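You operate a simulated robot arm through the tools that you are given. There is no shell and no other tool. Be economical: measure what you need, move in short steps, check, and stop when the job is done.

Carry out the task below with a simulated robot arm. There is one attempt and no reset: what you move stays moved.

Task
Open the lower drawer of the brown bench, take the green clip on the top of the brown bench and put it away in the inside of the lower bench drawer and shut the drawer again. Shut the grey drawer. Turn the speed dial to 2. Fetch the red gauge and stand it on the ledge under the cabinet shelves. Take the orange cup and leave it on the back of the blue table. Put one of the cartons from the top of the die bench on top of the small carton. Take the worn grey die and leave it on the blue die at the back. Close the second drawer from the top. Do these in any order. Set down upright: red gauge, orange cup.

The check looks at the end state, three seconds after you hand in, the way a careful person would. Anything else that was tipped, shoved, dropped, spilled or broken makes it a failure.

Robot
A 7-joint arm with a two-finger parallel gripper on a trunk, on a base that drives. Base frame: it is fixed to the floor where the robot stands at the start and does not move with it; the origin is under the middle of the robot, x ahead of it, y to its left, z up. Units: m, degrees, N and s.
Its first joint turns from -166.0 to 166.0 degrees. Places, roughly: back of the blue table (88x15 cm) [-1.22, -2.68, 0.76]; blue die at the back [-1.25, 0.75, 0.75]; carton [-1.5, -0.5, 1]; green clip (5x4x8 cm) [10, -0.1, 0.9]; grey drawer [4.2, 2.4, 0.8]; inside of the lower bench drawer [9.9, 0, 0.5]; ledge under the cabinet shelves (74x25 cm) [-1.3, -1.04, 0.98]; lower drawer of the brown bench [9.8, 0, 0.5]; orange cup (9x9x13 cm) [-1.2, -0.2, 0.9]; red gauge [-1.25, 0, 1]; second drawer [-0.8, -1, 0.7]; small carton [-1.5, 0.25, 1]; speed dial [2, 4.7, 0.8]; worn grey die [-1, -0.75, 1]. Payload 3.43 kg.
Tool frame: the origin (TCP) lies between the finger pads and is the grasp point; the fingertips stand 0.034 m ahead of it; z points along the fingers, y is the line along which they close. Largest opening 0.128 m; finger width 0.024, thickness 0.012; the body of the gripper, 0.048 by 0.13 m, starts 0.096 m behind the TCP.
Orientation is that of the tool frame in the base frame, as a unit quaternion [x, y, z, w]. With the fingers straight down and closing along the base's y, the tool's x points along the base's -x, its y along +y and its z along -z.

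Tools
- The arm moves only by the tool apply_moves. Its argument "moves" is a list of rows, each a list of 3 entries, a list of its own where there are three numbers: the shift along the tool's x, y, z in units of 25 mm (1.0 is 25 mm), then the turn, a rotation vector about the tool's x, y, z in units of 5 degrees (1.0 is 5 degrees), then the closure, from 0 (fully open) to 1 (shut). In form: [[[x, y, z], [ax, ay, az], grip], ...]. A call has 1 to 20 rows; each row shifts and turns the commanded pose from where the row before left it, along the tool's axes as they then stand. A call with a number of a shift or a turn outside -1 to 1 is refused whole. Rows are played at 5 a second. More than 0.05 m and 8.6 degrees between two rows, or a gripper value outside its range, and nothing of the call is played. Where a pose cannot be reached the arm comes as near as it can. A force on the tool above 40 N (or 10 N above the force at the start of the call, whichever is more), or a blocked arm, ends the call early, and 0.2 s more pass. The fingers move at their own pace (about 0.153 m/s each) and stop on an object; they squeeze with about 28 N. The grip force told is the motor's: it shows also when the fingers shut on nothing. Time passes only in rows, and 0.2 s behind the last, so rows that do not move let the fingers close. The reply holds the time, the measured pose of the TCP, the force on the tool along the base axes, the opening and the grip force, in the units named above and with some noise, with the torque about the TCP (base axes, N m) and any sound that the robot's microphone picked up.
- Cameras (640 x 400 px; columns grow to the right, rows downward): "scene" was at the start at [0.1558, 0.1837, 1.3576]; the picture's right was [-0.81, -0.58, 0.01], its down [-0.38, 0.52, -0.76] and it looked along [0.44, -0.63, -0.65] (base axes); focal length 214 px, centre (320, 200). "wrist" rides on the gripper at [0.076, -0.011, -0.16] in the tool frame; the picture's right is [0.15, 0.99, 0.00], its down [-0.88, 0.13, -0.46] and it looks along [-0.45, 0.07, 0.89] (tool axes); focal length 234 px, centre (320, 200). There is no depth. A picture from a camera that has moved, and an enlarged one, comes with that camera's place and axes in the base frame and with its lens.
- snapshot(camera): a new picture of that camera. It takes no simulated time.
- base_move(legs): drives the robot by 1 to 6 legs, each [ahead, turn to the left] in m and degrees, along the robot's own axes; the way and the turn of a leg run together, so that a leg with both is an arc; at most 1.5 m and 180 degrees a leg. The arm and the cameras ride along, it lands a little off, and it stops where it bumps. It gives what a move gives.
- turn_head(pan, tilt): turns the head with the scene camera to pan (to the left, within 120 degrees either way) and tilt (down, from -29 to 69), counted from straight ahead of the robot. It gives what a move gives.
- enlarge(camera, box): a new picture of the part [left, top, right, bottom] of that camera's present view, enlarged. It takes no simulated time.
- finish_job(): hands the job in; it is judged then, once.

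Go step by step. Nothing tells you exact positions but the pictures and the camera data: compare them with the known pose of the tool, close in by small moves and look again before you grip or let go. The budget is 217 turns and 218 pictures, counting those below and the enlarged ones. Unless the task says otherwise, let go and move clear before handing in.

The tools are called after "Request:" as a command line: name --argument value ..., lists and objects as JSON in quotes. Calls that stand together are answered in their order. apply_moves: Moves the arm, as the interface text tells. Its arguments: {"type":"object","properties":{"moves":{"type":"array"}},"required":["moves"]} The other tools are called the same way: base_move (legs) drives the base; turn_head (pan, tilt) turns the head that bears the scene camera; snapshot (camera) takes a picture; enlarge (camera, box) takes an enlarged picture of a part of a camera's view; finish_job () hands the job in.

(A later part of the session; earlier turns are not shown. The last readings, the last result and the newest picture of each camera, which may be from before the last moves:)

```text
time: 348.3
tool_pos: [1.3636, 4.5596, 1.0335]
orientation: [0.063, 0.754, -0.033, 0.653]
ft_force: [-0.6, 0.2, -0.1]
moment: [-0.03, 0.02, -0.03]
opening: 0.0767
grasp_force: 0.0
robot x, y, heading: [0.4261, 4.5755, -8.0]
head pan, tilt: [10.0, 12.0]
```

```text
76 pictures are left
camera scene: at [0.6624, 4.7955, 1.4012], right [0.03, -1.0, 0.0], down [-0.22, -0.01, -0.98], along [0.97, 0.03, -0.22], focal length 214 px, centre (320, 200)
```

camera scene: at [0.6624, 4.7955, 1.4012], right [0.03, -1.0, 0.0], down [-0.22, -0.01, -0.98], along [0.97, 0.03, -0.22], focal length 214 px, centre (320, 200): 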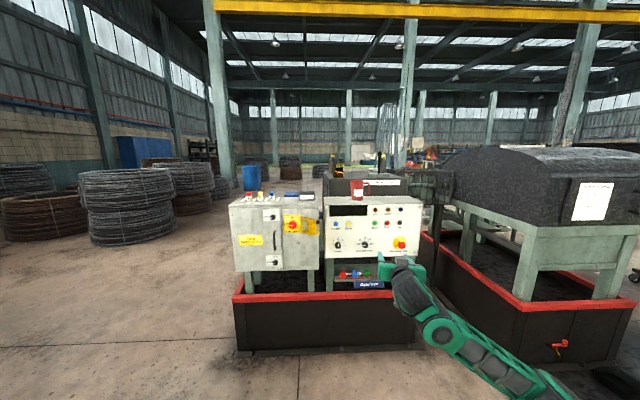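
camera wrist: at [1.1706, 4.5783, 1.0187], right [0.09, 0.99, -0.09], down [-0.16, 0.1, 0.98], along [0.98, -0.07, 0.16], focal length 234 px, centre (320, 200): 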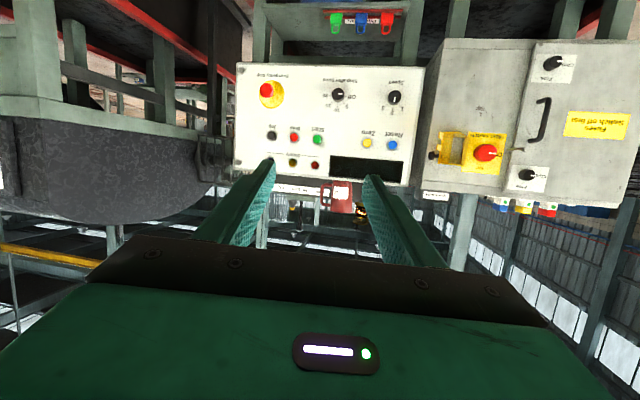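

Freed, forces are zero again. I raise the tool and look at the arm's posture.

Request:
apply_moves --moves '[[[-1, 0, 0], [0, 0, 0], 0.4], [[-1, 0, 0], [0, 0, 0], 0.4], [[-1, 0, 0], [0, 0, 0], 0.4], [[-1, 0, 0], [0, 0, 0], 0.4], [[-1, 0, 0], [0, 0, 0], 0.4], [[-1, 0, 0], [0, 0, 0], 0.4], [[-1, 0, 0], [0, 0, 0], 0.4], [[-1, 0, 0], [0, 0, 0], 0.4]]'

Request:
turn_head --pan -30 --tilt 35

Request:
snapshot --camera "scene"

```text
time: 350.1
tool_pos: [1.3911, 4.5496, 1.2316]
orientation: [0.063, 0.755, -0.031, 0.652]
ft_force: [-0.2, 0.5, -0.6]
moment: [0.01, -0.03, 0.01]
opening: 0.077
grasp_force: 0.1
robot x, y, heading: [0.4306, 4.5747, -8.2]
head pan, tilt: [10.0, 12.0]
```

```text
time: 351.2
tool_pos: [1.3903, 4.5489, 1.2319]
orientation: [0.064, 0.754, -0.033, 0.653]
ft_force: [0.1, -0.4, 0.9]
moment: [0.04, 0.0, 0.02]
opening: 0.0767
grasp_force: 0.0
robot x, y, heading: [0.4272, 4.5757, -8.1]
head pan, tilt: [-30.0, 35.0]
```

```text
75 pictures are left
camera scene: at [0.6381, 4.7381, 1.3646], right [-0.62, -0.79, 0.01], down [-0.46, 0.35, -0.81], along [0.64, -0.5, -0.58], focal length 214 px, centre (320, 200)
```

scene: 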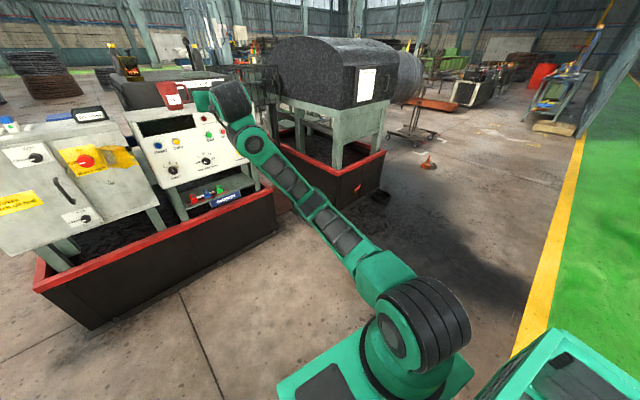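

The arm is almost straight. I pull the tool back toward me at this height and see which way the elbow bends.

Request:
apply_moves --moves '[[[-0.5, 0, -0.8], [0, 0, 0], 0.4], [[-0.5, 0, -0.8], [0, 0, 0], 0.4], [[-0.3, 0, -0.8], [0, 0, 0], 0.4], [[0, 0, -0.8], [0, 0, 0], 0.4], [[0, 0, -0.8], [0, 0, 0], 0.4], [[0, 0, -0.8], [0, 0, 0], 0.4]]'

Request:
snapshot --camera "scene"

```text
time: 351.5
tool_pos: [1.3679, 4.5534, 1.2582]
orientation: [0.058, 0.742, -0.031, 0.667]
ft_force: [235.7, -65.4, 105.8]
moment: [-3.46, 6.6, 11.69]
opening: 0.0768
grasp_force: 0.0
robot x, y, heading: [0.4298, 4.5755, -8.0]
head pan, tilt: [-30.0, 35.0]
stopped in row 1: the force on the tool passed its limit at 103 N (the readings are from after the stop); the commanded pose is now the measured one
```

```text
74 pictures are left
camera scene: at [0.6391, 4.738, 1.3644], right [-0.62, -0.79, 0.01], down [-0.46, 0.36, -0.81], along [0.64, -0.5, -0.58], focal length 214 px, centre (320, 200)
```

scene: 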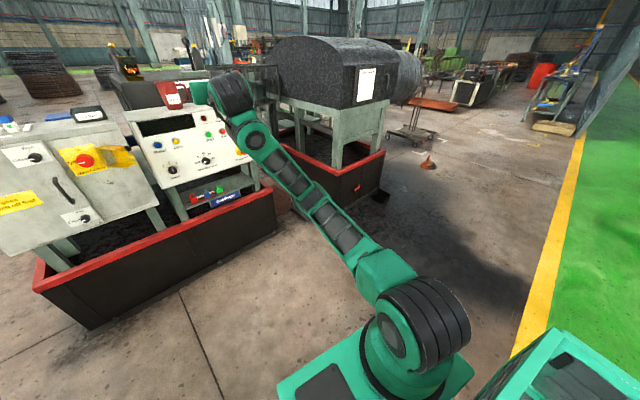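

The wrist camera side is fouling the forearm in this posture. I retrace: move forward/down to the earlier good posture in free air.

Request:
apply_moves --moves '[[[0.5, 0, 0.8], [0, 0, 0], 0.4], [[1, 0, 0], [0, 0, 0], 0.4], [[1, 0, 0], [0, 0, 0], 0.4], [[1, 0, 0], [0, -0.4, 0], 0.4], [[1, 0, 0], [0, -0.4, 0], 0.4], [[1, 0, 0], [0, -0.4, 0], 0.4], [[1, 0, 0], [0, 0, 0], 0.4], [[1, 0, 0], [0, 0, 0], 0.4], [[1, 0, 0], [0, 0, 0], 0.4], [[1, 0, 0], [0, 0, 0], 0.4], [[1, 0, 0], [0, 0, 0], 0.4], [[1, 0, 0], [0, 0, 0], 0.4], [[1, 0, 0], [0, 0, 0], 0.4], [[1, 0, 0], [0, 0, 0], 0.4], [[1, 0, 0], [0, 0, 0], 0.4], [[1, 0, 0], [0, 0, 0], 0.4]]'

Request:
snapshot --camera "scene"

```text
time: 354.9
tool_pos: [1.3669, 4.5665, 0.866]
orientation: [0.061, 0.712, -0.034, 0.699]
ft_force: [0.6, 0.9, -0.6]
moment: [-0.03, -0.03, 0.02]
opening: 0.0769
grasp_force: 0.1
robot x, y, heading: [0.4279, 4.5794, -8.2]
head pan, tilt: [-30.0, 35.0]
```

```text
73 pictures are left
camera scene: at [0.638, 4.738, 1.3646], right [-0.62, -0.79, 0.01], down [-0.46, 0.36, -0.81], along [0.64, -0.5, -0.58], focal length 214 px, centre (320, 200)
```

scene: 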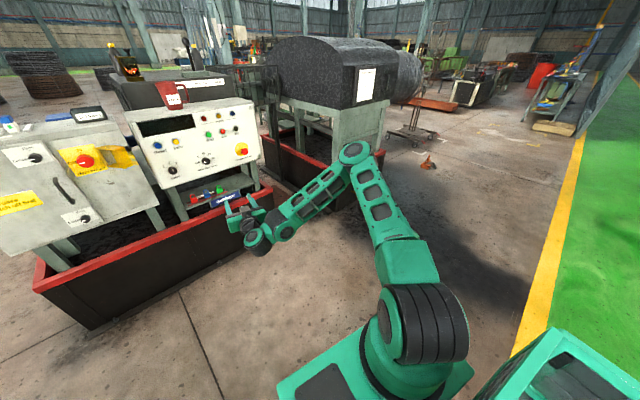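

Good: elbow is up again. Now I follow the entry path in reverse: untilt 25°, draw back, then untilt more.

Request:
apply_moves --moves '[[[0, 0, 0], [0, 1, 0], 0.4], [[0, 0, 0], [0, 1, 0], 0.4], [[0, 0, 0], [0, 1, 0], 0.4], [[0, 0, 0], [0, 1, 0], 0.4], [[0, 0, 0], [0, 1, 0], 0.4], [[-0.21, 0, -0.936], [0, 0, 0], 0.4], [[-0.21, 0, -0.936], [0, 0, 0], 0.4], [[-0.21, 0, -0.936], [0, 0, 0], 0.4], [[-0.21, 0, -0.936], [0, 0, 0], 0.4], [[-0.21, 0, -0.936], [0, 0, 0], 0.4], [[-0.21, 0, -0.936], [0, 1, 0], 0.4], [[0, 0, 0], [0, 1, 0], 0.4], [[0, 0, 0], [0, 1, 0], 0.4], [[0, 0, 0], [0, 1, 0], 0.4], [[0, 0, 0], [0, 1, 0], 0.4], [[0, 0, 0], [0, 1, 0], 0.4], [[0, 0, 0], [0, 1, 0], 0.4]]'

Request:
snapshot --camera "scene"

```text
time: 357.4
tool_pos: [1.2839, 4.5746, 0.9407]
orientation: [0.066, 0.84, -0.015, 0.539]
ft_force: [-0.2, -0.9, -0.7]
moment: [0.0, -0.08, 0.01]
opening: 0.0767
grasp_force: 0.1
out of reach, approached as far as the arm can: row 10, 11, 12
robot x, y, heading: [0.4314, 4.5729, -8.2]
head pan, tilt: [-30.0, 35.0]
stopped in row 12: the force on the tool passed its limit at 100 N (the readings are from after the stop); the commanded pose is now the measured one
```

```text
72 pictures are left
camera scene: at [0.6388, 4.7378, 1.3645], right [-0.62, -0.79, 0.01], down [-0.46, 0.36, -0.81], along [0.64, -0.5, -0.58], focal length 214 px, centre (320, 200)
```

scene: 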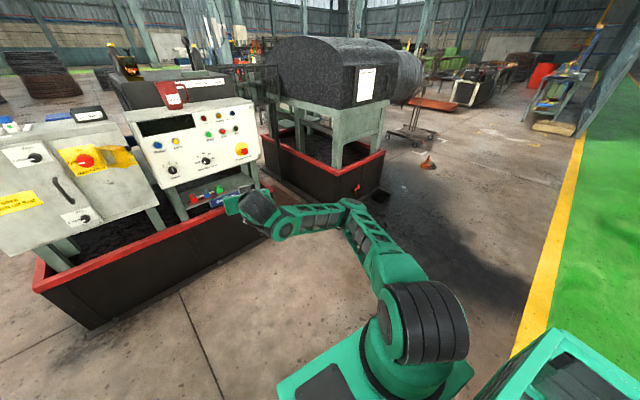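

The elbow has swung to the side. I lower the tool in free air, where the elbow must fold strongly, and let it settle.

Request:
apply_moves --moves '[[[0.3, 0, 0.7], [0, 0, 0], 0.4], [[0.6, 0, 0.6], [0, 0, 0], 0.4], [[0.9, 0, 0.42], [0, 0, 0], 0.4], [[0.9, 0, 0.42], [0, 0, 0], 0.4], [[0.9, 0, 0.42], [0, 0, 0], 0.4], [[0.9, 0, 0.42], [0, 0, 0], 0.4], [[0.9, 0, 0.42], [0, 0, 0], 0.4], [[0.9, 0, 0.42], [0, 0, 0], 0.4], [[0.9, 0, 0.42], [0, 0, 0], 0.4], [[0, 0, 0], [0, 0, 0], 0.4], [[0, 0, 0], [0, 0, 0], 0.4], [[0, 0, 0], [0, 0, 0], 0.4]]'

Request:
snapshot --camera "scene"

```text
time: 360.0
tool_pos: [1.303, 4.578, 0.7296]
orientation: [0.07, 0.844, -0.018, 0.532]
ft_force: [-0.6, 0.0, 0.7]
moment: [-0.01, -0.01, -0.01]
opening: 0.077
grasp_force: 0.0
robot x, y, heading: [0.4306, 4.5713, -8.0]
head pan, tilt: [-30.0, 35.0]
```

```text
71 pictures are left
camera scene: at [0.638, 4.7381, 1.3646], right [-0.62, -0.79, 0.01], down [-0.46, 0.36, -0.81], along [0.64, -0.5, -0.58], focal length 214 px, centre (320, 200)
```

scene: 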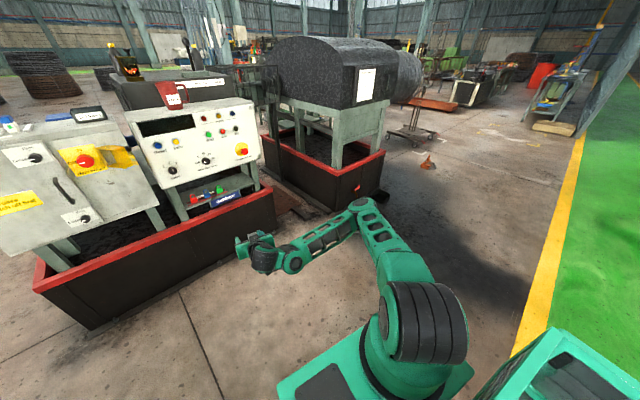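

The elbow lies to the right. I'll roll the tool counter-clockwise in free air so that the wrist's range makes the elbow swing back up.

Request:
apply_moves --moves '[[[0, 0, 0], [0, 0, -1], 0.4], [[0, 0, 0], [0, 0, -1], 0.4], [[0, 0, 0], [0, 0, -1], 0.4], [[0, 0, 0], [0, 0, -1], 0.4], [[0, 0, 0], [0, 0, -1], 0.4], [[0, 0, 0], [0, 0, -1], 0.4], [[0, 0, 0], [0, 0, -1], 0.4], [[0, 0, 0], [0, 0, -1], 0.4], [[0, 0, 0], [0, 0, -1], 0.4], [[0, 0, 0], [0, 0, -1], 0.4], [[0, 0, 0], [0, 0, -1], 0.4], [[0, 0, 0], [0, 0, -1], 0.4], [[0, 0, 0], [0, 0, -1], 0.4], [[0, 0, 0], [0, 0, -1], 0.4], [[0, 0, 0], [0, 0, -1], 0.4], [[0, 0, 0], [0, 0, -1], 0.4], [[0, 0, 0], [0, 0, -1], 0.4], [[0, 0, 0], [0, 0, -1], 0.4]]'

Request:
snapshot --camera "scene"

```text
time: 363.8
tool_pos: [1.2951, 4.5834, 0.693]
orientation: [-0.545, 0.643, -0.393, 0.367]
ft_force: [-0.4, -0.8, 1.5]
moment: [0.01, 0.0, -0.04]
opening: 0.0767
grasp_force: 0.1
out of reach, approached as far as the arm can: row 15, 16, 17, 18
robot x, y, heading: [0.4305, 4.574, -8.2]
head pan, tilt: [-30.0, 35.0]
```

```text
70 pictures are left
camera scene: at [0.638, 4.7381, 1.3646], right [-0.62, -0.79, 0.01], down [-0.46, 0.36, -0.81], along [0.64, -0.5, -0.58], focal length 214 px, centre (320, 200)
```

scene: 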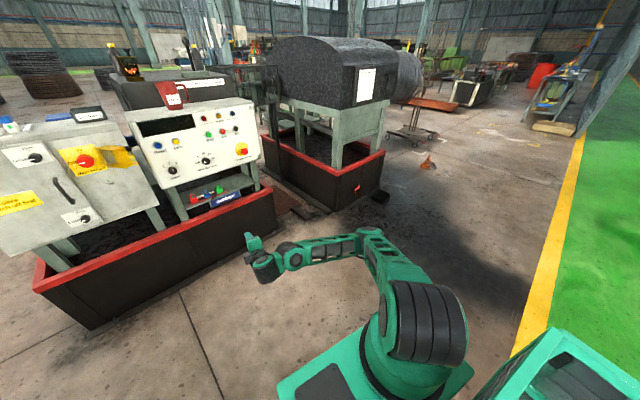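

That lowered the elbow, so the other direction should raise it. Rolling back and beyond.

Request:
apply_moves --moves '[[[0, 0, 0], [0, 0, 1], 0.4], [[0, 0, 0], [0, 0, 1], 0.4], [[0, 0, 0], [0, 0, 1], 0.4], [[0, 0, 0], [0, 0, 1], 0.4], [[0, 0, 0], [0, 0, 1], 0.4], [[0, 0, 0], [0, 0, 1], 0.4], [[0, 0, 0], [0, 0, 1], 0.4], [[0, 0, 0], [0, 0, 1], 0.4], [[0, 0, 0], [0, 0, 1], 0.4], [[0, 0, 0], [0, 0, 1], 0.4], [[0, 0, 0], [0, 0, 1], 0.4], [[0, 0, 0], [0, 0, 1], 0.4], [[0, 0, 0], [0, 0, 1], 0.4], [[0, 0, 0], [0, 0, 1], 0.4], [[0, 0, 0], [0, 0, 1], 0.4], [[0, 0, 0], [0, 0, 1], 0.4], [[0, 0, 0], [0, 0, 1], 0.4], [[0, 0, 0], [0, 0, 1], 0.4], [[0, 0, 0], [0, 0, 1], 0.4], [[0, 0, 0], [0, 0, 1], 0.4]]'

Request:
apply_moves --moves '[[[0, 0, 0], [0, 0, 1], 0.4], [[0, 0, 0], [0, 0, 1], 0.4], [[0, 0, 0], [0, 0, 1], 0.4], [[0, 0, 0], [0, 0, 1], 0.4], [[0, 0, 0], [0, 0, 1], 0.4], [[0, 0, 0], [0, 0, 1], 0.4], [[0, 0, 0], [0, 0, 1], 0.4], [[0, 0, 0], [0, 0, 1], 0.4], [[0, 0, 0], [0, 0, 1], 0.4], [[0, 0, 0], [0, 0, 1], 0.4], [[0, 0, 0], [0, 0, 1], 0.4], [[0, 0, 0], [0, 0, 1], 0.4], [[0, 0, 0], [0, 0, 1], 0.4], [[0, 0, 0], [0, 0, 1], 0.4], [[0, 0, 0], [0, 0, 1], 0.4], [[0, 0, 0], [0, 0, 1], 0.4]]'

Request:
snapshot --camera "scene"

```text
time: 368.0
tool_pos: [1.2944, 4.585, 0.6944]
orientation: [0.143, 0.834, 0.029, 0.532]
ft_force: [0.8, -0.8, -0.4]
moment: [0.0, -0.01, -0.02]
opening: 0.077
grasp_force: 0.1
robot x, y, heading: [0.4281, 4.5739, -8.1]
head pan, tilt: [-30.0, 35.0]
```

```text
time: 371.4
tool_pos: [1.2972, 4.5843, 0.6947]
orientation: [0.646, 0.547, 0.364, 0.389]
ft_force: [0.1, 0.7, 0.3]
moment: [-0.02, -0.01, 0.02]
opening: 0.0768
grasp_force: 0.1
robot x, y, heading: [0.4297, 4.5721, -7.9]
head pan, tilt: [-30.0, 35.0]
```

```text
69 pictures are left
camera scene: at [0.638, 4.7381, 1.3645], right [-0.62, -0.79, 0.01], down [-0.46, 0.36, -0.81], along [0.64, -0.5, -0.58], focal length 214 px, centre (320, 200)
```

scene: 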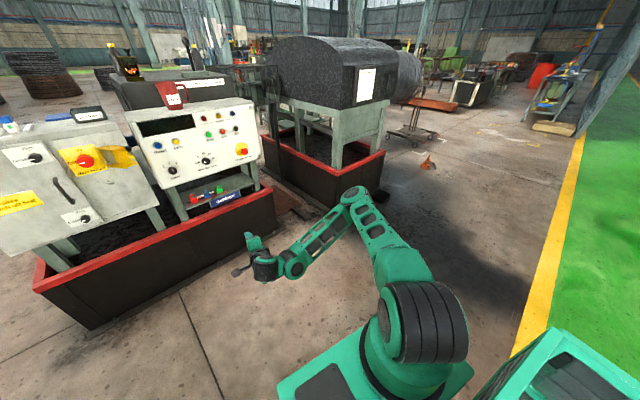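

Elbow rises with positive roll. Continue further.

Request:
apply_moves --moves '[[[0, 0, 0], [0, 0, 1], 0.4], [[0, 0, 0], [0, 0, 1], 0.4], [[0, 0, 0], [0, 0, 1], 0.4], [[0, 0, 0], [0, 0, 1], 0.4], [[0, 0, 0], [0, 0, 1], 0.4], [[0, 0, 0], [0, 0, 1], 0.4], [[0, 0, 0], [0, 0, 1], 0.4], [[0, 0, 0], [0, 0, 1], 0.4], [[0, 0, 0], [0, 0, 1], 0.4], [[0, 0, 0], [0, 0, 1], 0.4], [[0, 0, 0], [0, 0, 1], 0.4], [[0, 0, 0], [0, 0, 1], 0.4], [[0, 0, 0], [0, 0, 1], 0.4], [[0, 0, 0], [0, 0, 1], 0.4], [[0, 0, 0], [0, 0, 1], 0.4], [[0, 0, 0], [0, 0, 1], 0.4], [[0, 0, 0], [0, 0, 1], 0.4], [[0, 0, 0], [0, 0, 1], 0.4], [[0, 0, 0], [0, 0, 1], 0.4], [[0, 0, 0], [0, 0, 1], 0.4]]'

Request:
snapshot --camera "scene"

```text
time: 375.6
tool_pos: [1.2981, 4.5822, 0.6946]
orientation: [0.834, -0.143, 0.532, -0.028]
ft_force: [0.4, 1.0, -0.7]
moment: [0.02, 0.0, -0.02]
opening: 0.0768
grasp_force: 0.1
robot x, y, heading: [0.4307, 4.5716, -8.2]
head pan, tilt: [-30.0, 35.0]
```

```text
68 pictures are left
camera scene: at [0.638, 4.7381, 1.3645], right [-0.62, -0.79, 0.01], down [-0.46, 0.36, -0.81], along [0.64, -0.5, -0.58], focal length 214 px, centre (320, 200)
```

scene: 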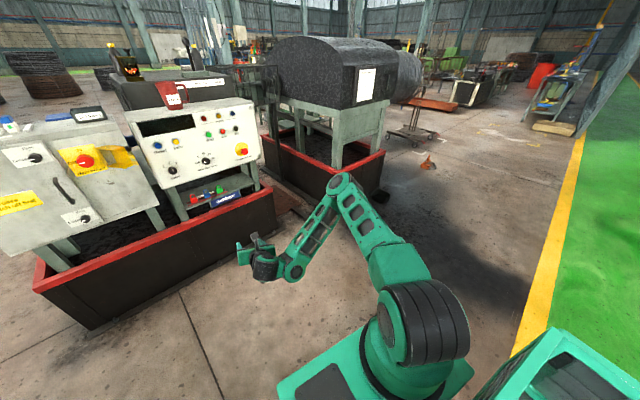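

The elbow is nearly up again, and the gripper is now rolled 180° (camera on the upper side), which suits me. I level the roll, raise, and untilt a bit.

Request:
apply_moves --moves '[[[0, 0, 0], [0, 0, -0.9], 0.4], [[0, 0, 0], [0, 0, -0.9], 0.4], [[0, 0, 0], [0, 0, -0.7], 0.4], [[0.9, 0, -0.43], [0, -0.5, 0], 0.4], [[0.9, 0, -0.43], [0, -0.5, 0], 0.4], [[0.9, 0, -0.43], [0, -0.5, 0], 0.4], [[0.85, 0, -0.5], [0, -0.5, 0], 0.4], [[0.85, 0, -0.5], [0, -0.5, 0], 0.4], [[0.8, 0, -0.55], [0, -0.5, 0], 0.4], [[0.8, 0, -0.55], [0, -0.5, 0], 0.4], [[0.8, 0, -0.55], [0, -0.5, 0], 0.4]]'

Request:
snapshot --camera "scene"

```text
time: 378.0
tool_pos: [1.297, 4.5685, 0.8089]
orientation: [0.902, -0.053, 0.429, 0.023]
ft_force: [-0.3, 0.2, 0.0]
moment: [-0.02, 0.0, -0.02]
opening: 0.0767
grasp_force: 0.0
out of reach, approached as far as the arm can: row 8, 9, 10, 11
robot x, y, heading: [0.4306, 4.5727, -8.1]
head pan, tilt: [-30.0, 35.0]
```

```text
67 pictures are left
camera scene: at [0.638, 4.7381, 1.3646], right [-0.62, -0.79, 0.01], down [-0.46, 0.36, -0.81], along [0.64, -0.5, -0.58], focal length 214 px, centre (320, 200)
```

scene: 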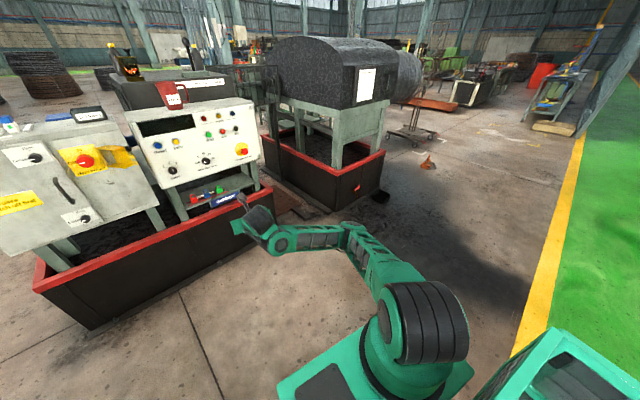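

The elbow dropped again as the wrist rose. I go back down and keep rolling positive until the wrist limit forces the elbow up.

Request:
apply_moves --moves '[[[-0.8, 0, 0.55], [0, 0.5, 0], 0.4], [[-0.8, 0, 0.55], [0, 0.5, 0], 0.4], [[-0.85, 0, 0.5], [0, 0.5, 0], 0.4], [[-0.9, 0, 0.43], [0, 0.5, 0], 0.4], [[-0.5, 0, 0.2], [0, 0.5, 0], 0.4], [[0, 0, 0], [0, 0, 1], 0.4], [[0, 0, 0], [0, 0, 1], 0.4], [[0, 0, 0], [0, 0, 1], 0.4], [[0, 0, 0], [0, 0, 1], 0.4], [[0, 0, 0], [0, 0, 1], 0.4], [[0, 0, 0], [0, 0, 1], 0.4], [[0, 0, 0], [0, 0, 1], 0.4], [[0, 0, 0], [0, 0, 1], 0.4], [[0, 0, 0], [0, 0, 1], 0.4], [[0, 0, 0], [0, 0, 1], 0.4], [[0, 0, 0], [0, 0, 1], 0.4], [[0, 0, 0], [0, 0, 1], 0.4], [[0, 0, 0], [0, 0, 1], 0.4], [[0, 0, 0], [0, 0, 1], 0.4], [[0, 0, 0], [0, 0, 1], 0.4]]'

Request:
apply_moves --moves '[[[0, 0, 0], [0, 0, 1], 0.4], [[0, 0, 0], [0, 0, 1], 0.4], [[0, 0, 0], [0, 0, 1], 0.4], [[0, 0, 0], [0, 0, 1], 0.4], [[0, 0, 0], [0, 0, 1], 0.4], [[0, 0, 0], [0, 0, 1], 0.4], [[0, 0, 0], [0, 0, 1], 0.4], [[0, 0, 0], [0, 0, 1], 0.4], [[0, 0, 0], [0, 0, 1], 0.4], [[0, 0, 0], [0, 0, 1], 0.4], [[0, 0, 0], [0, 0, 1], 0.4], [[0, 0, 0], [0, 0, 1], 0.4], [[0, 0, 0], [0, 0, 1], 0.4], [[0, 0, 0], [0, 0, 1], 0.4], [[0, 0, 0], [0, 0, 1], 0.4], [[0, 0, 0], [0, 0, 1], 0.4], [[0, 0, 0], [0, 0, 1], 0.4], [[0, 0, 0], [0, 0, 1], 0.4], [[0, 0, 0], [0, 0, 1], 0.4], [[0, 0, 0], [0, 0, 1], 0.4]]'

Request:
snapshot --camera "scene"

```text
time: 382.2
tool_pos: [1.2847, 4.5696, 0.6999]
orientation: [0.65, -0.566, 0.418, -0.286]
ft_force: [0.4, 0.0, -0.8]
moment: [-0.03, -0.01, 0.0]
opening: 0.0767
grasp_force: 0.0
robot x, y, heading: [0.427, 4.5767, -8.1]
head pan, tilt: [-30.0, 35.0]
```

```text
time: 386.4
tool_pos: [1.339, 4.4876, 0.759]
orientation: [0.011, 0.862, -0.05, 0.505]
ft_force: [-0.2, -0.8, 0.2]
moment: [0.0, 0.0, 0.01]
opening: 0.0769
grasp_force: 0.0
out of reach, approached as far as the arm can: row 11, 13, 15, 16, 17, 18, 19, 20
robot x, y, heading: [0.4316, 4.5724, -7.9]
head pan, tilt: [-30.0, 35.0]
```

```text
66 pictures are left
camera scene: at [0.638, 4.7381, 1.3646], right [-0.62, -0.79, 0.01], down [-0.46, 0.36, -0.81], along [0.64, -0.5, -0.58], focal length 214 px, centre (320, 200)
```

scene: 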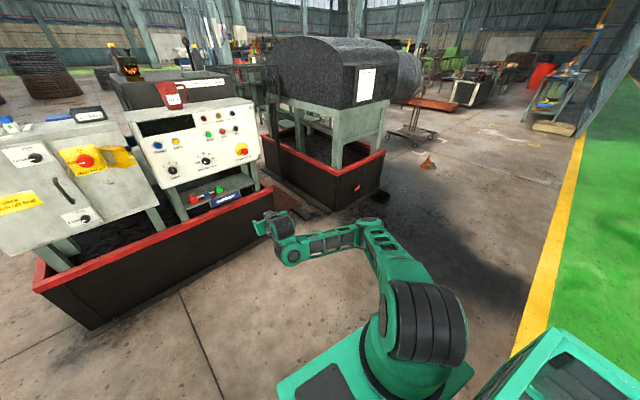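

Rolling to the limit does not help, so I unroll to camera-up and use a loop instead: lower while bent, extend low, raise while straight, then draw in.

Request:
apply_moves --moves '[[[0, 0, 0], [0, 0, -1], 0.4], [[0, 0, 0], [0, 0, -1], 0.4], [[0, 0, 0], [0, 0, -1], 0.4], [[0, 0, 0], [0, 0, -1], 0.4], [[0, 0, 0], [0, 0, -1], 0.4], [[0, 0, 0], [0, 0, -1], 0.4], [[0, 0, 0], [0, 0, -1], 0.4], [[0, 0, 0], [0, 0, -1], 0.4], [[0, 0, 0], [0, 0, -1], 0.4], [[0, 0, 0], [0, 0, -1], 0.4], [[0, 0, 0], [0, 0, -1], 0.4], [[0, 0, 0], [0, 0, -1], 0.4], [[0, 0, 0], [0, 0, -1], 0.4], [[0, 0, 0], [0, 0, -1], 0.4], [[0, 0, 0], [0, 0, -1], 0.4], [[0, 0, 0], [0, 0, -1], 0.4], [[0, 0, 0], [0, 0, -1], 0.4], [[0, 0, 0], [0, 0, -1], 0.4], [[0, 0, 0], [0, 0, -1], 0.4], [[0, 0, 0], [0, 0, -1], 0.4]]'

Request:
apply_moves --moves '[[[0, 0, 0], [0, 0, -1], 0.4], [[0, 0, 0], [0, 0, -1], 0.4], [[0, 0, 0], [0, 0, -1], 0.4], [[0, 0, 0], [0, 0, -1], 0.4], [[0, 0, 0], [0, 0, -1], 0.4], [[0, 0, 0], [0, 0, -1], 0.4], [[0, 0, 0], [0, 0, -1], 0.4], [[0, 0, 0], [0, 0, -1], 0.4], [[0, 0, 0], [0, 0, -1], 0.4], [[0, 0, 0], [0, 0, -1], 0.4], [[0, 0, 0], [0, 0, -1], 0.4], [[0, 0, 0], [0, 0, -1], 0.4], [[0, 0, 0], [0, 0, -1], 0.4], [[0, 0, 0], [0, 0, -1], 0.4], [[0, 0, 0], [0, 0, -1], 0.4], [[0, 0, 0], [0, 0, -1], 0.4]]'

Request:
snapshot --camera "scene"

```text
time: 390.6
tool_pos: [1.339, 4.4881, 0.7577]
orientation: [0.652, -0.565, 0.418, -0.284]
ft_force: [-0.1, 0.5, 0.3]
moment: [-0.02, -0.06, -0.03]
opening: 0.0768
grasp_force: 0.0
robot x, y, heading: [0.4281, 4.5767, -8.1]
head pan, tilt: [-30.0, 35.0]
```

```text
time: 394.0
tool_pos: [1.3396, 4.4872, 0.7578]
orientation: [0.862, -0.013, 0.504, 0.05]
ft_force: [-0.6, -0.8, 0.2]
moment: [0.0, -0.03, 0.01]
opening: 0.077
grasp_force: 0.1
robot x, y, heading: [0.4332, 4.5749, -8.0]
head pan, tilt: [-30.0, 35.0]
```

```text
65 pictures are left
camera scene: at [0.638, 4.7381, 1.3646], right [-0.62, -0.79, 0.01], down [-0.46, 0.36, -0.81], along [0.64, -0.5, -0.58], focal length 214 px, centre (320, 200)
```

scene: 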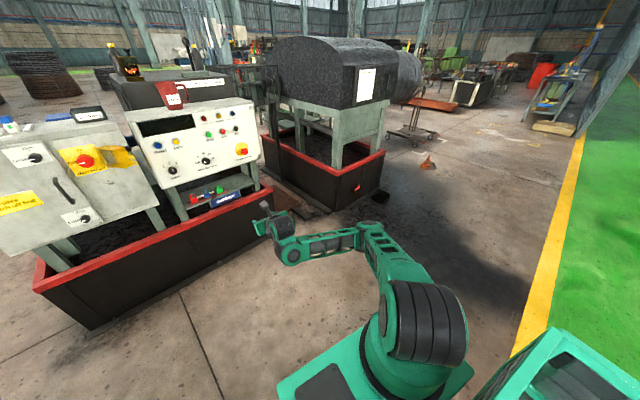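

Request:
apply_moves --moves '[[[-0.87, 0, 0.49], [0, 0, 0], 0.4], [[-0.87, 0, 0.49], [0, 0, 0], 0.4], [[-0.87, 0, 0.49], [0, 0, 0], 0.4], [[-0.87, 0, 0.49], [0, 0, 0], 0.4], [[-0.87, 0, 0.49], [0, 0, 0], 0.4], [[-0.87, 0, 0.49], [0, 0, 0], 0.4], [[-0.87, 0, 0.49], [0, 0, 0], 0.4], [[-0.87, 0, 0.49], [0, 0, 0], 0.4], [[-0.87, 0, 0.49], [0, 0, 0], 0.4], [[-0.87, 0, 0.49], [0, 0, 0], 0.4], [[-0.87, 0, 0.49], [0, 0, 0], 0.4], [[-0.87, 0, 0.49], [0, 0, 0], 0.4], [[-0.87, 0, 0.49], [0, 0, 0], 0.4]]'

Request:
snapshot --camera "scene"

```text
time: 396.8
tool_pos: [1.3186, 4.4953, 0.6896]
orientation: [0.862, -0.014, 0.504, 0.051]
ft_force: [-0.6, -1.1, 0.1]
moment: [-0.01, -0.05, 0.05]
opening: 0.0767
grasp_force: 0.0
out of reach, approached as far as the arm can: row 1, 2, 3, 4, 5, 6, 7, 8, 9, 10, 11, 12, 13
robot x, y, heading: [0.4281, 4.5753, -8.3]
head pan, tilt: [-30.0, 35.0]
```

```text
64 pictures are left
camera scene: at [0.638, 4.7381, 1.3646], right [-0.62, -0.79, 0.01], down [-0.46, 0.36, -0.81], along [0.64, -0.5, -0.58], focal length 214 px, centre (320, 200)
```

scene: 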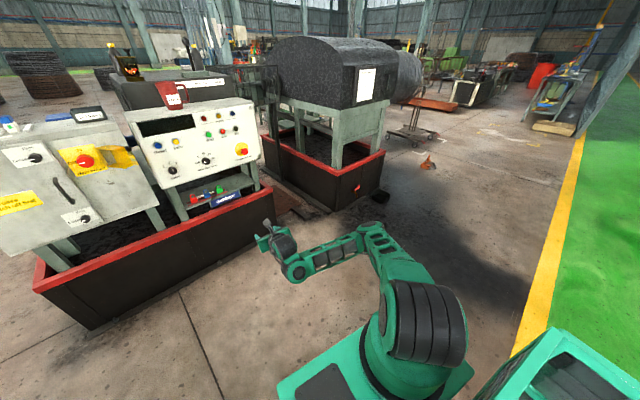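

The wrist is at a limit. I yaw the tool left to line up with the forearm, then extend toward straight and raise.

Request:
apply_moves --moves '[[[0.3, 0, 0.3], [0.87, 0, -0.49], 0.4], [[0.3, 0, 0.3], [0.87, 0, -0.49], 0.4], [[0.3, 0, 0.3], [0.87, 0, -0.49], 0.4], [[0, 0, 0], [0.87, 0, -0.49], 0.4], [[0, 0, 0], [0.87, 0, -0.49], 0.4], [[0, 0, 0], [0.87, 0, -0.49], 0.4], [[0, 0, 0], [0.87, 0, -0.49], 0.4], [[0, 0, 0], [0.87, 0, -0.49], 0.4], [[0.49, 0, 0.87], [0, 0, 0], 0.4], [[0.49, 0, 0.87], [0, 0, 0], 0.4], [[0.49, 0, 0.87], [0, 0, 0], 0.4], [[0.49, 0, 0.87], [0, 0, 0], 0.4], [[0.49, 0, 0.87], [0, 0, 0], 0.4], [[0.49, 0, 0.87], [0, 0, 0], 0.4]]'

Request:
snapshot --camera "scene"

```text
time: 399.8
tool_pos: [1.2468, 4.7423, 0.8404]
orientation: [0.839, 0.265, 0.466, -0.096]
ft_force: [0.0, -0.1, 0.1]
moment: [0.02, 0.03, 0.03]
opening: 0.0766
grasp_force: 0.0
out of reach, approached as far as the arm can: row 1, 2, 3, 4, 5, 6, 7, 8, 9, 10, 11, 12, 13, 14
robot x, y, heading: [0.4282, 4.5719, -8.1]
head pan, tilt: [-30.0, 35.0]
```

```text
63 pictures are left
camera scene: at [0.638, 4.7381, 1.3645], right [-0.62, -0.79, 0.01], down [-0.46, 0.36, -0.81], along [0.64, -0.5, -0.58], focal length 214 px, centre (320, 200)
```

scene: 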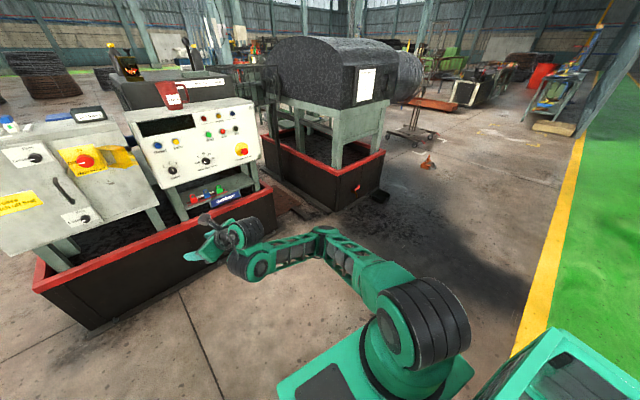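

The wrist is folded the wrong way round. I keep yawing left until the gripper lines up with the forearm, so it can then be bent down normally.

Request:
apply_moves --moves '[[[0, 0, 0], [0.83, 0.086, -0.55], 0.4], [[0, 0, 0], [0.83, 0.086, -0.55], 0.4], [[0, 0, 0], [0.83, 0.086, -0.55], 0.4], [[0, 0, 0], [0.83, 0.086, -0.55], 0.4], [[0, 0, 0], [0.83, 0.086, -0.55], 0.4], [[0, 0, 0], [0.83, 0.086, -0.55], 0.4], [[0, 0, 0], [0.83, 0.086, -0.55], 0.4], [[0, 0, 0], [0.83, 0.086, -0.55], 0.4], [[0, 0, 0], [0.83, 0.086, -0.55], 0.4], [[0, 0, 0], [0.83, 0.086, -0.55], 0.4]]'

Request:
snapshot --camera "scene"

```text
time: 402.0
tool_pos: [1.0956, 4.8179, 0.8532]
orientation: [0.747, 0.449, 0.46, -0.172]
ft_force: [-0.3, -0.8, 0.3]
moment: [-0.03, 0.02, 0.0]
opening: 0.0765
grasp_force: 0.0
out of reach, approached as far as the arm can: row 1, 2, 3, 4, 5, 6, 7, 8, 9, 10
robot x, y, heading: [0.4293, 4.5757, -8.1]
head pan, tilt: [-30.0, 35.0]
```

```text
62 pictures are left
camera scene: at [0.6381, 4.7381, 1.3645], right [-0.62, -0.79, 0.01], down [-0.46, 0.36, -0.81], along [0.64, -0.5, -0.58], focal length 214 px, centre (320, 200)
```

scene: 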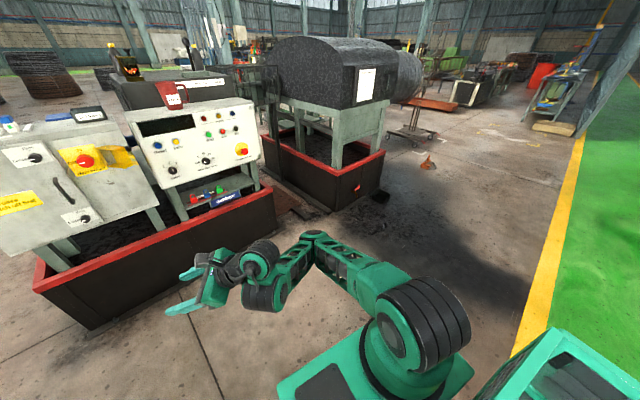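

Request:
apply_moves --moves '[[[0, 0, 0], [0.18, -0.98, 0], 0.4], [[0, 0, 0], [0.18, -0.98, 0], 0.4], [[0, 0, 0], [0.18, -0.98, 0], 0.4], [[0, 0, 0], [0.18, -0.98, 0], 0.4], [[0, 0, 0], [0.18, -0.98, 0], 0.4], [[0, 0, 0], [0.18, -0.98, 0], 0.4], [[0, 0, 0], [0.18, -0.98, 0], 0.4], [[0, 0, 0], [0.18, -0.98, 0], 0.4]]'

Request:
snapshot --camera "scene"

```text
time: 403.8
tool_pos: [1.0554, 4.8255, 0.7721]
orientation: [0.789, 0.466, 0.379, -0.128]
ft_force: [0.1, -0.4, -0.3]
moment: [-0.01, 0.02, -0.01]
opening: 0.0767
grasp_force: 0.1
out of reach, approached as far as the arm can: row 1, 2, 3, 4, 5, 6, 7, 8
robot x, y, heading: [0.431, 4.5736, -8.0]
head pan, tilt: [-30.0, 35.0]
```

```text
61 pictures are left
camera scene: at [0.638, 4.7381, 1.3645], right [-0.62, -0.79, 0.01], down [-0.46, 0.36, -0.81], along [0.64, -0.5, -0.58], focal length 214 px, centre (320, 200)
```

scene: 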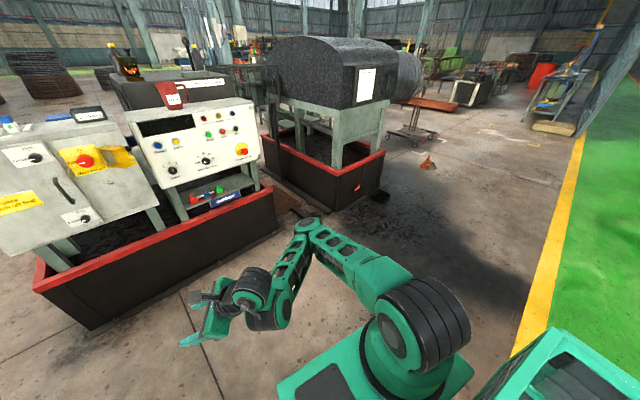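

Request:
apply_moves --moves '[[[0, 0, 1], [0, 0, 0], 0.4], [[0, 0, 1], [0, 0, 0], 0.4], [[0, 0, 1], [0, 0, 0], 0.4], [[0, 0, 1], [0, 0, 0], 0.4], [[0, 0, 1], [0, 0, 0], 0.4], [[0, 0, 1], [0, 0, 0], 0.4]]'

Request:
snapshot --camera "scene"

```text
time: 405.2
tool_pos: [1.0627, 4.9056, 0.7165]
orientation: [0.79, 0.465, 0.38, -0.125]
ft_force: [-0.5, 0.1, 0.2]
moment: [0.01, 0.03, 0.03]
opening: 0.0768
grasp_force: 0.1
out of reach, approached as far as the arm can: row 2, 3, 4, 5, 6
robot x, y, heading: [0.4289, 4.5763, -8.2]
head pan, tilt: [-30.0, 35.0]
```

```text
60 pictures are left
camera scene: at [0.638, 4.7382, 1.3645], right [-0.62, -0.79, 0.01], down [-0.46, 0.36, -0.81], along [0.64, -0.5, -0.58], focal length 214 px, centre (320, 200)
```

scene: 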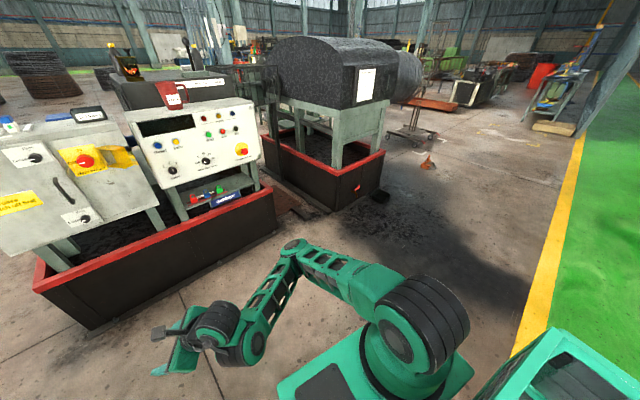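

Request:
apply_moves --moves '[[[0.716, 0.156, -0.68], [0, 0, 0], 0.4], [[0.716, 0.156, -0.68], [0, 0, 0], 0.4], [[0.716, 0.156, -0.68], [0, 0, 0], 0.4], [[0.716, 0.156, -0.68], [0, 0, 0], 0.4], [[0.716, 0.156, -0.68], [0, 0, 0], 0.4], [[0.716, 0.156, -0.68], [0, 0, 0], 0.4], [[0.716, 0.156, -0.68], [0, 0, 0], 0.4], [[0.716, 0.156, -0.68], [0, 0, 0], 0.4]]'

Request:
snapshot --camera "scene"

```text
time: 407.0
tool_pos: [1.0604, 4.9073, 0.7731]
orientation: [0.787, 0.466, 0.384, -0.129]
ft_force: [0.5, 0.2, -0.1]
moment: [0.01, -0.03, 0.01]
opening: 0.0767
grasp_force: 0.1
out of reach, approached as far as the arm can: row 3, 4, 5, 6, 7, 8
robot x, y, heading: [0.4281, 4.5745, -8.2]
head pan, tilt: [-30.0, 35.0]
```

```text
59 pictures are left
camera scene: at [0.638, 4.7381, 1.3645], right [-0.62, -0.79, 0.01], down [-0.46, 0.36, -0.81], along [0.64, -0.5, -0.58], focal length 214 px, centre (320, 200)
```

scene: 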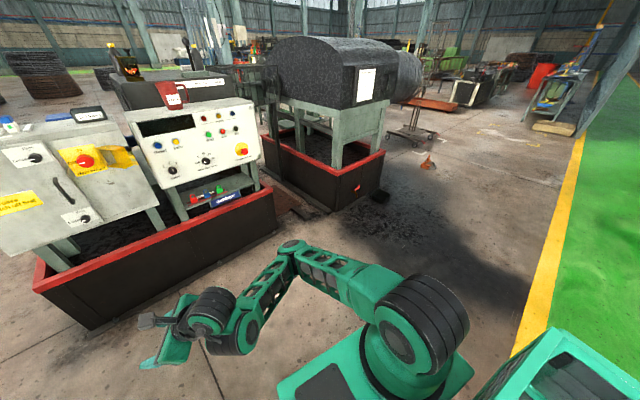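

I'll back up for space, then stretch the arm fully out with the tool in line with it, so all roll joints can be untwisted.

Request:
base_move --legs '[[-0.3, 0]]'

Request:
apply_moves --moves '[[[0, 0, 0.8], [-0.98, 0.2, 0], 0.4], [[0, 0, 0.8], [-0.98, 0.2, 0], 0.4], [[0, 0, 0.8], [-0.98, 0.2, 0], 0.4], [[0, 0, 0.8], [-0.98, 0.2, 0], 0.4], [[0, 0, 0.8], [-0.98, 0.2, 0], 0.4], [[0, 0, 0.8], [-0.98, 0.2, 0], 0.4], [[0, 0, 0.8], [-0.98, 0.2, 0], 0.4], [[0, 0, 0.8], [-0.98, 0.2, 0], 0.4], [[0, 0, 0.8], [-0.98, 0.2, 0], 0.4], [[0, 0, 0.8], [-0.98, 0.2, 0], 0.4], [[0, 0, 0.8], [-0.98, 0.2, 0], 0.4], [[0, 0, 0.8], [-0.98, 0.2, 0], 0.4], [[0, 0, 0.8], [-0.98, 0.2, 0], 0.4], [[0, 0, 1], [0, 0, 0], 0.4], [[0, 0, 1], [0, 0, 0], 0.4], [[0, 0, 1], [0, 0, 0], 0.4], [[0, 0, 1], [0, 0, 0], 0.4], [[0, 0, 1], [0, 0, 0], 0.4], [[0, 0, 1], [0, 0, 0], 0.4], [[0, 0, 1], [0, 0, 0], 0.4]]'

Request:
snapshot --camera "scene"

```text
time: 409.1
tool_pos: [0.7624, 4.9463, 0.7725]
orientation: [0.79, 0.461, 0.384, -0.127]
ft_force: [-1.1, -0.3, -0.1]
moment: [0.03, 0.02, -0.03]
opening: 0.0769
grasp_force: 0.1
robot x, y, heading: [0.1282, 4.6167, -8.4]
head pan, tilt: [-30.0, 35.0]
```

```text
time: 413.3
tool_pos: [1.1384, 4.9952, 0.6739]
orientation: [0.688, 0.174, 0.655, 0.26]
ft_force: [0.0, -0.1, -0.9]
moment: [0.0, 0.02, 0.02]
opening: 0.077
grasp_force: 0.0
robot x, y, heading: [0.1261, 4.6172, -8.5]
head pan, tilt: [-30.0, 35.0]
```

```text
58 pictures are left
camera scene: at [0.3384, 4.7802, 1.3645], right [-0.62, -0.78, 0.01], down [-0.46, 0.36, -0.81], along [0.63, -0.51, -0.58], focal length 214 px, centre (320, 200)
```

scene: 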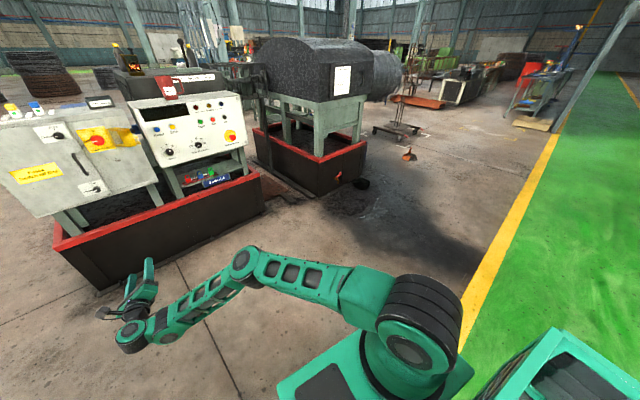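

Reachable now. I turn the tool left about its wrist until it lines up with the forearm.

Request:
apply_moves --moves '[[[0.41, -0.57, 0], [0.8, 0.58, 0], 0.4], [[0.41, -0.57, 0], [0.8, 0.58, 0], 0.4], [[0.41, -0.57, 0], [0.8, 0.58, 0], 0.4], [[0.41, -0.57, 0], [0.8, 0.58, 0], 0.4], [[0.41, -0.57, 0], [0.8, 0.58, 0], 0.4], [[0.41, -0.57, 0], [0.8, 0.58, 0], 0.4], [[0.41, -0.57, 0], [0.8, 0.58, 0], 0.4], [[0.41, -0.57, 0], [0.8, 0.58, 0], 0.4], [[0.41, -0.57, 0], [0.8, 0.58, 0], 0.4], [[0.41, -0.57, 0], [0.8, 0.58, 0], 0.4], [[0.41, -0.57, 0], [0.8, 0.58, 0], 0.4], [[0.41, -0.57, 0], [0.8, 0.58, 0], 0.4]]'

Request:
snapshot --camera "scene"

```text
time: 415.9
tool_pos: [1.0707, 5.1855, 0.6738]
orientation: [0.511, 0.489, 0.7, -0.1]
ft_force: [0.1, -0.3, 0.3]
moment: [-0.03, 0.03, -0.02]
opening: 0.0767
grasp_force: 0.0
robot x, y, heading: [0.1324, 4.6193, -8.4]
head pan, tilt: [-30.0, 35.0]
```

```text
57 pictures are left
camera scene: at [0.3385, 4.7802, 1.3645], right [-0.62, -0.78, 0.01], down [-0.46, 0.36, -0.81], along [0.63, -0.51, -0.58], focal length 214 px, centre (320, 200)
```

scene: 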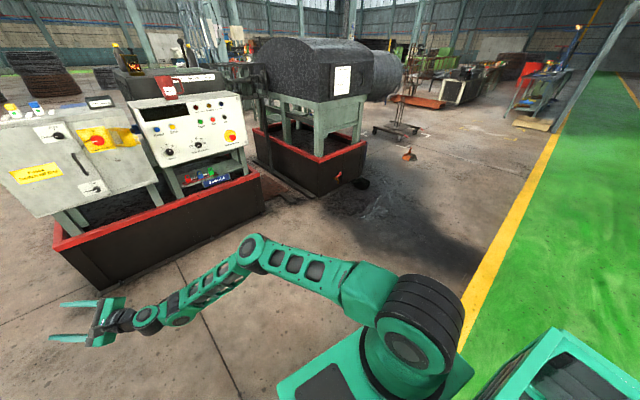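

The gripper is now in line with the forearm. Rolling −145° here untwists both forearm and wrist roll.

Request:
apply_moves --moves '[[[0, 0, 0], [0, 0, -1], 0.4], [[0, 0, 0], [0, 0, -1], 0.4], [[0, 0, 0], [0, 0, -1], 0.4], [[0, 0, 0], [0, 0, -1], 0.4], [[0, 0, 0], [0, 0, -1], 0.4], [[0, 0, 0], [0, 0, -1], 0.4], [[0, 0, 0], [0, 0, -1], 0.4], [[0, 0, 0], [0, 0, -1], 0.4], [[0, 0, 0], [0, 0, -1], 0.4], [[0, 0, 0], [0, 0, -1], 0.4], [[0, 0, 0], [0, 0, -1], 0.4], [[0, 0, 0], [0, 0, -1], 0.4], [[0, 0, 0], [0, 0, -1], 0.4], [[0, 0, 0], [0, 0, -1], 0.4], [[0, 0, 0], [0, 0, -1], 0.4], [[0, 0, 0], [0, 0, -1], 0.4], [[0, 0, 0], [0, 0, -1], 0.4], [[0, 0, 0], [0, 0, -1], 0.4], [[0, 0, 0], [0, 0, -1], 0.4], [[0, 0, 0], [0, 0, -1], 0.4]]'

Request:
apply_moves --moves '[[[0, 0, 0], [0, 0, -1], 0.4], [[0, 0, 0], [0, 0, -1], 0.4], [[0, 0, 0], [0, 0, -1], 0.4], [[0, 0, 0], [0, 0, -1], 0.4], [[0, 0, 0], [0, 0, -1], 0.4], [[0, 0, 0], [0, 0, -1], 0.4], [[0, 0, 0], [0, 0, -1], 0.4], [[0, 0, 0], [0, 0, -1], 0.4], [[0, 0, 0], [0, 0, -1], 0.4]]'

Request:
snapshot --camera "scene"

```text
time: 420.1
tool_pos: [1.0691, 5.1835, 0.6745]
orientation: [-0.047, 0.706, 0.525, 0.473]
ft_force: [-0.2, 0.3, 0.0]
moment: [-0.01, 0.02, -0.02]
opening: 0.0771
grasp_force: 0.1
robot x, y, heading: [0.1289, 4.618, -8.4]
head pan, tilt: [-30.0, 35.0]
```

```text
time: 422.1
tool_pos: [1.071, 5.1849, 0.6753]
orientation: [-0.313, 0.634, 0.305, 0.638]
ft_force: [-0.6, -0.2, -0.8]
moment: [-0.02, -0.03, 0.02]
opening: 0.0769
grasp_force: 0.1
robot x, y, heading: [0.1264, 4.6196, -8.4]
head pan, tilt: [-30.0, 35.0]
```

```text
56 pictures are left
camera scene: at [0.3385, 4.7802, 1.3645], right [-0.62, -0.78, 0.01], down [-0.46, 0.36, -0.81], along [0.63, -0.51, -0.58], focal length 214 px, centre (320, 200)
```

scene: 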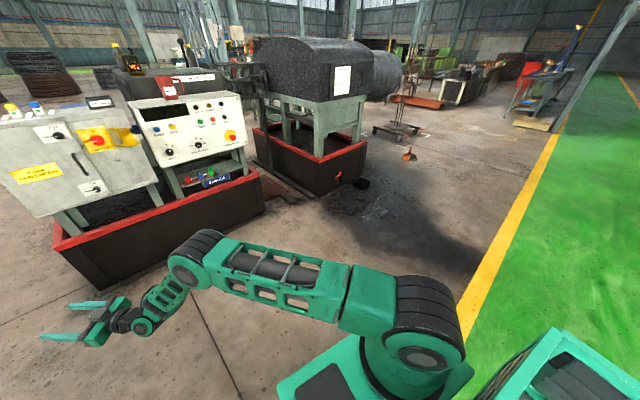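

The elbow is up with its original look. Now raise and pitch the tool down the normal way.

Request:
apply_moves --moves '[[[-0.8, 0, 0], [0, 0.5, 0], 0.4], [[-0.8, 0, 0], [0, 1, 0], 0.4], [[-0.8, 0, 0], [0, 1, 0], 0.4], [[-0.8, 0, -0.1], [0, 1, 0], 0.4], [[-0.8, 0, -0.2], [0, 1, 0], 0.4], [[-0.8, 0, -0.2], [0, 1, 0], 0.4], [[-0.8, 0, -0.3], [0, 1, 0], 0.4], [[-0.8, 0, -0.4], [0, 1, 0], 0.4], [[-0.6, 0, -0.6], [0, 1, 0], 0.4], [[-0.5, 0, -0.8], [0, 1, 0], 0.4], [[-0.3, 0, -0.9], [0, 1, 0], 0.4], [[0, 0, -1], [0, 1, 0], 0.4]]'

Request:
snapshot --camera "scene"

```text
time: 424.7
tool_pos: [1.0544, 5.1718, 0.9263]
orientation: [-0.421, 0.863, 0.117, 0.253]
ft_force: [0.4, 0.1, 0.2]
moment: [0.0, 0.02, 0.03]
opening: 0.0769
grasp_force: 0.1
robot x, y, heading: [0.1286, 4.6216, -8.7]
head pan, tilt: [-30.0, 35.0]
```

```text
55 pictures are left
camera scene: at [0.3386, 4.7802, 1.3645], right [-0.62, -0.78, 0.01], down [-0.46, 0.36, -0.81], along [0.63, -0.51, -0.58], focal length 214 px, centre (320, 200)
```

scene: 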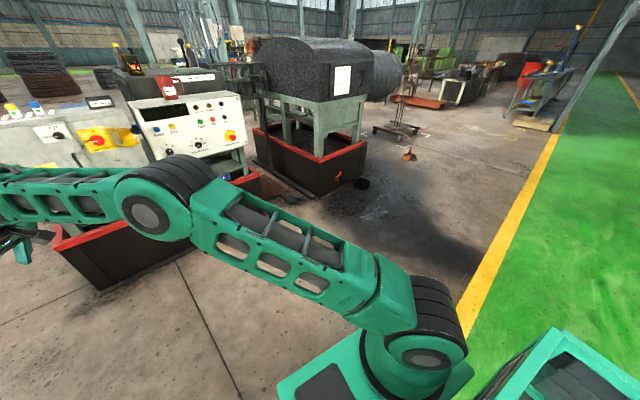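

Restored. Now swing the tool back in front of the robot.

Request:
apply_moves --moves '[[[0.6, -0.65, -0.45], [0.27, 0, 0.42], 0.4], [[0.6, -0.65, -0.45], [0.27, 0, 0.42], 0.4], [[0.6, -0.65, -0.45], [0.27, 0, 0.42], 0.4], [[0.6, -0.65, -0.45], [0.27, 0, 0.42], 0.4], [[0.6, -0.65, -0.45], [0.27, 0, 0.42], 0.4], [[0.6, -0.65, -0.45], [0.27, 0, 0.42], 0.4], [[0.6, -0.65, -0.45], [0.27, 0, 0.42], 0.4], [[0.6, -0.65, -0.45], [0.27, 0, 0.42], 0.4], [[0.6, -0.65, -0.45], [0.27, 0, 0.42], 0.4], [[0.6, -0.65, -0.45], [0.27, 0, 0.42], 0.4], [[0.15, -0.96, -0.25], [0.27, 0, 0.42], 0.4], [[0.15, -0.96, -0.25], [0.27, 0, 0.42], 0.4], [[0.15, -0.96, -0.25], [0.27, 0, 0.42], 0.4], [[0.15, -0.96, -0.25], [0.27, 0, 0.42], 0.4], [[0.15, -0.96, -0.25], [0.27, 0, 0.42], 0.4], [[0.15, -0.96, -0.25], [0.27, 0, 0.42], 0.4], [[0.15, -0.96, -0.25], [0.27, 0, 0.42], 0.4], [[0.15, -0.96, -0.25], [0.27, 0, 0.42], 0.4], [[0.15, -0.96, -0.25], [0.27, 0, 0.42], 0.4], [[0.15, -0.96, -0.25], [0.27, 0, 0.42], 0.4]]'

```text
time: 428.9
tool_pos: [1.0207, 4.6797, 0.9717]
orientation: [-0.017, 0.958, 0.0, 0.285]
ft_force: [0.3, 0.2, -0.6]
moment: [0.0, -0.02, -0.02]
opening: 0.0766
grasp_force: 0.0
robot x, y, heading: [0.128, 4.619, -8.4]
head pan, tilt: [-30.0, 35.0]
```

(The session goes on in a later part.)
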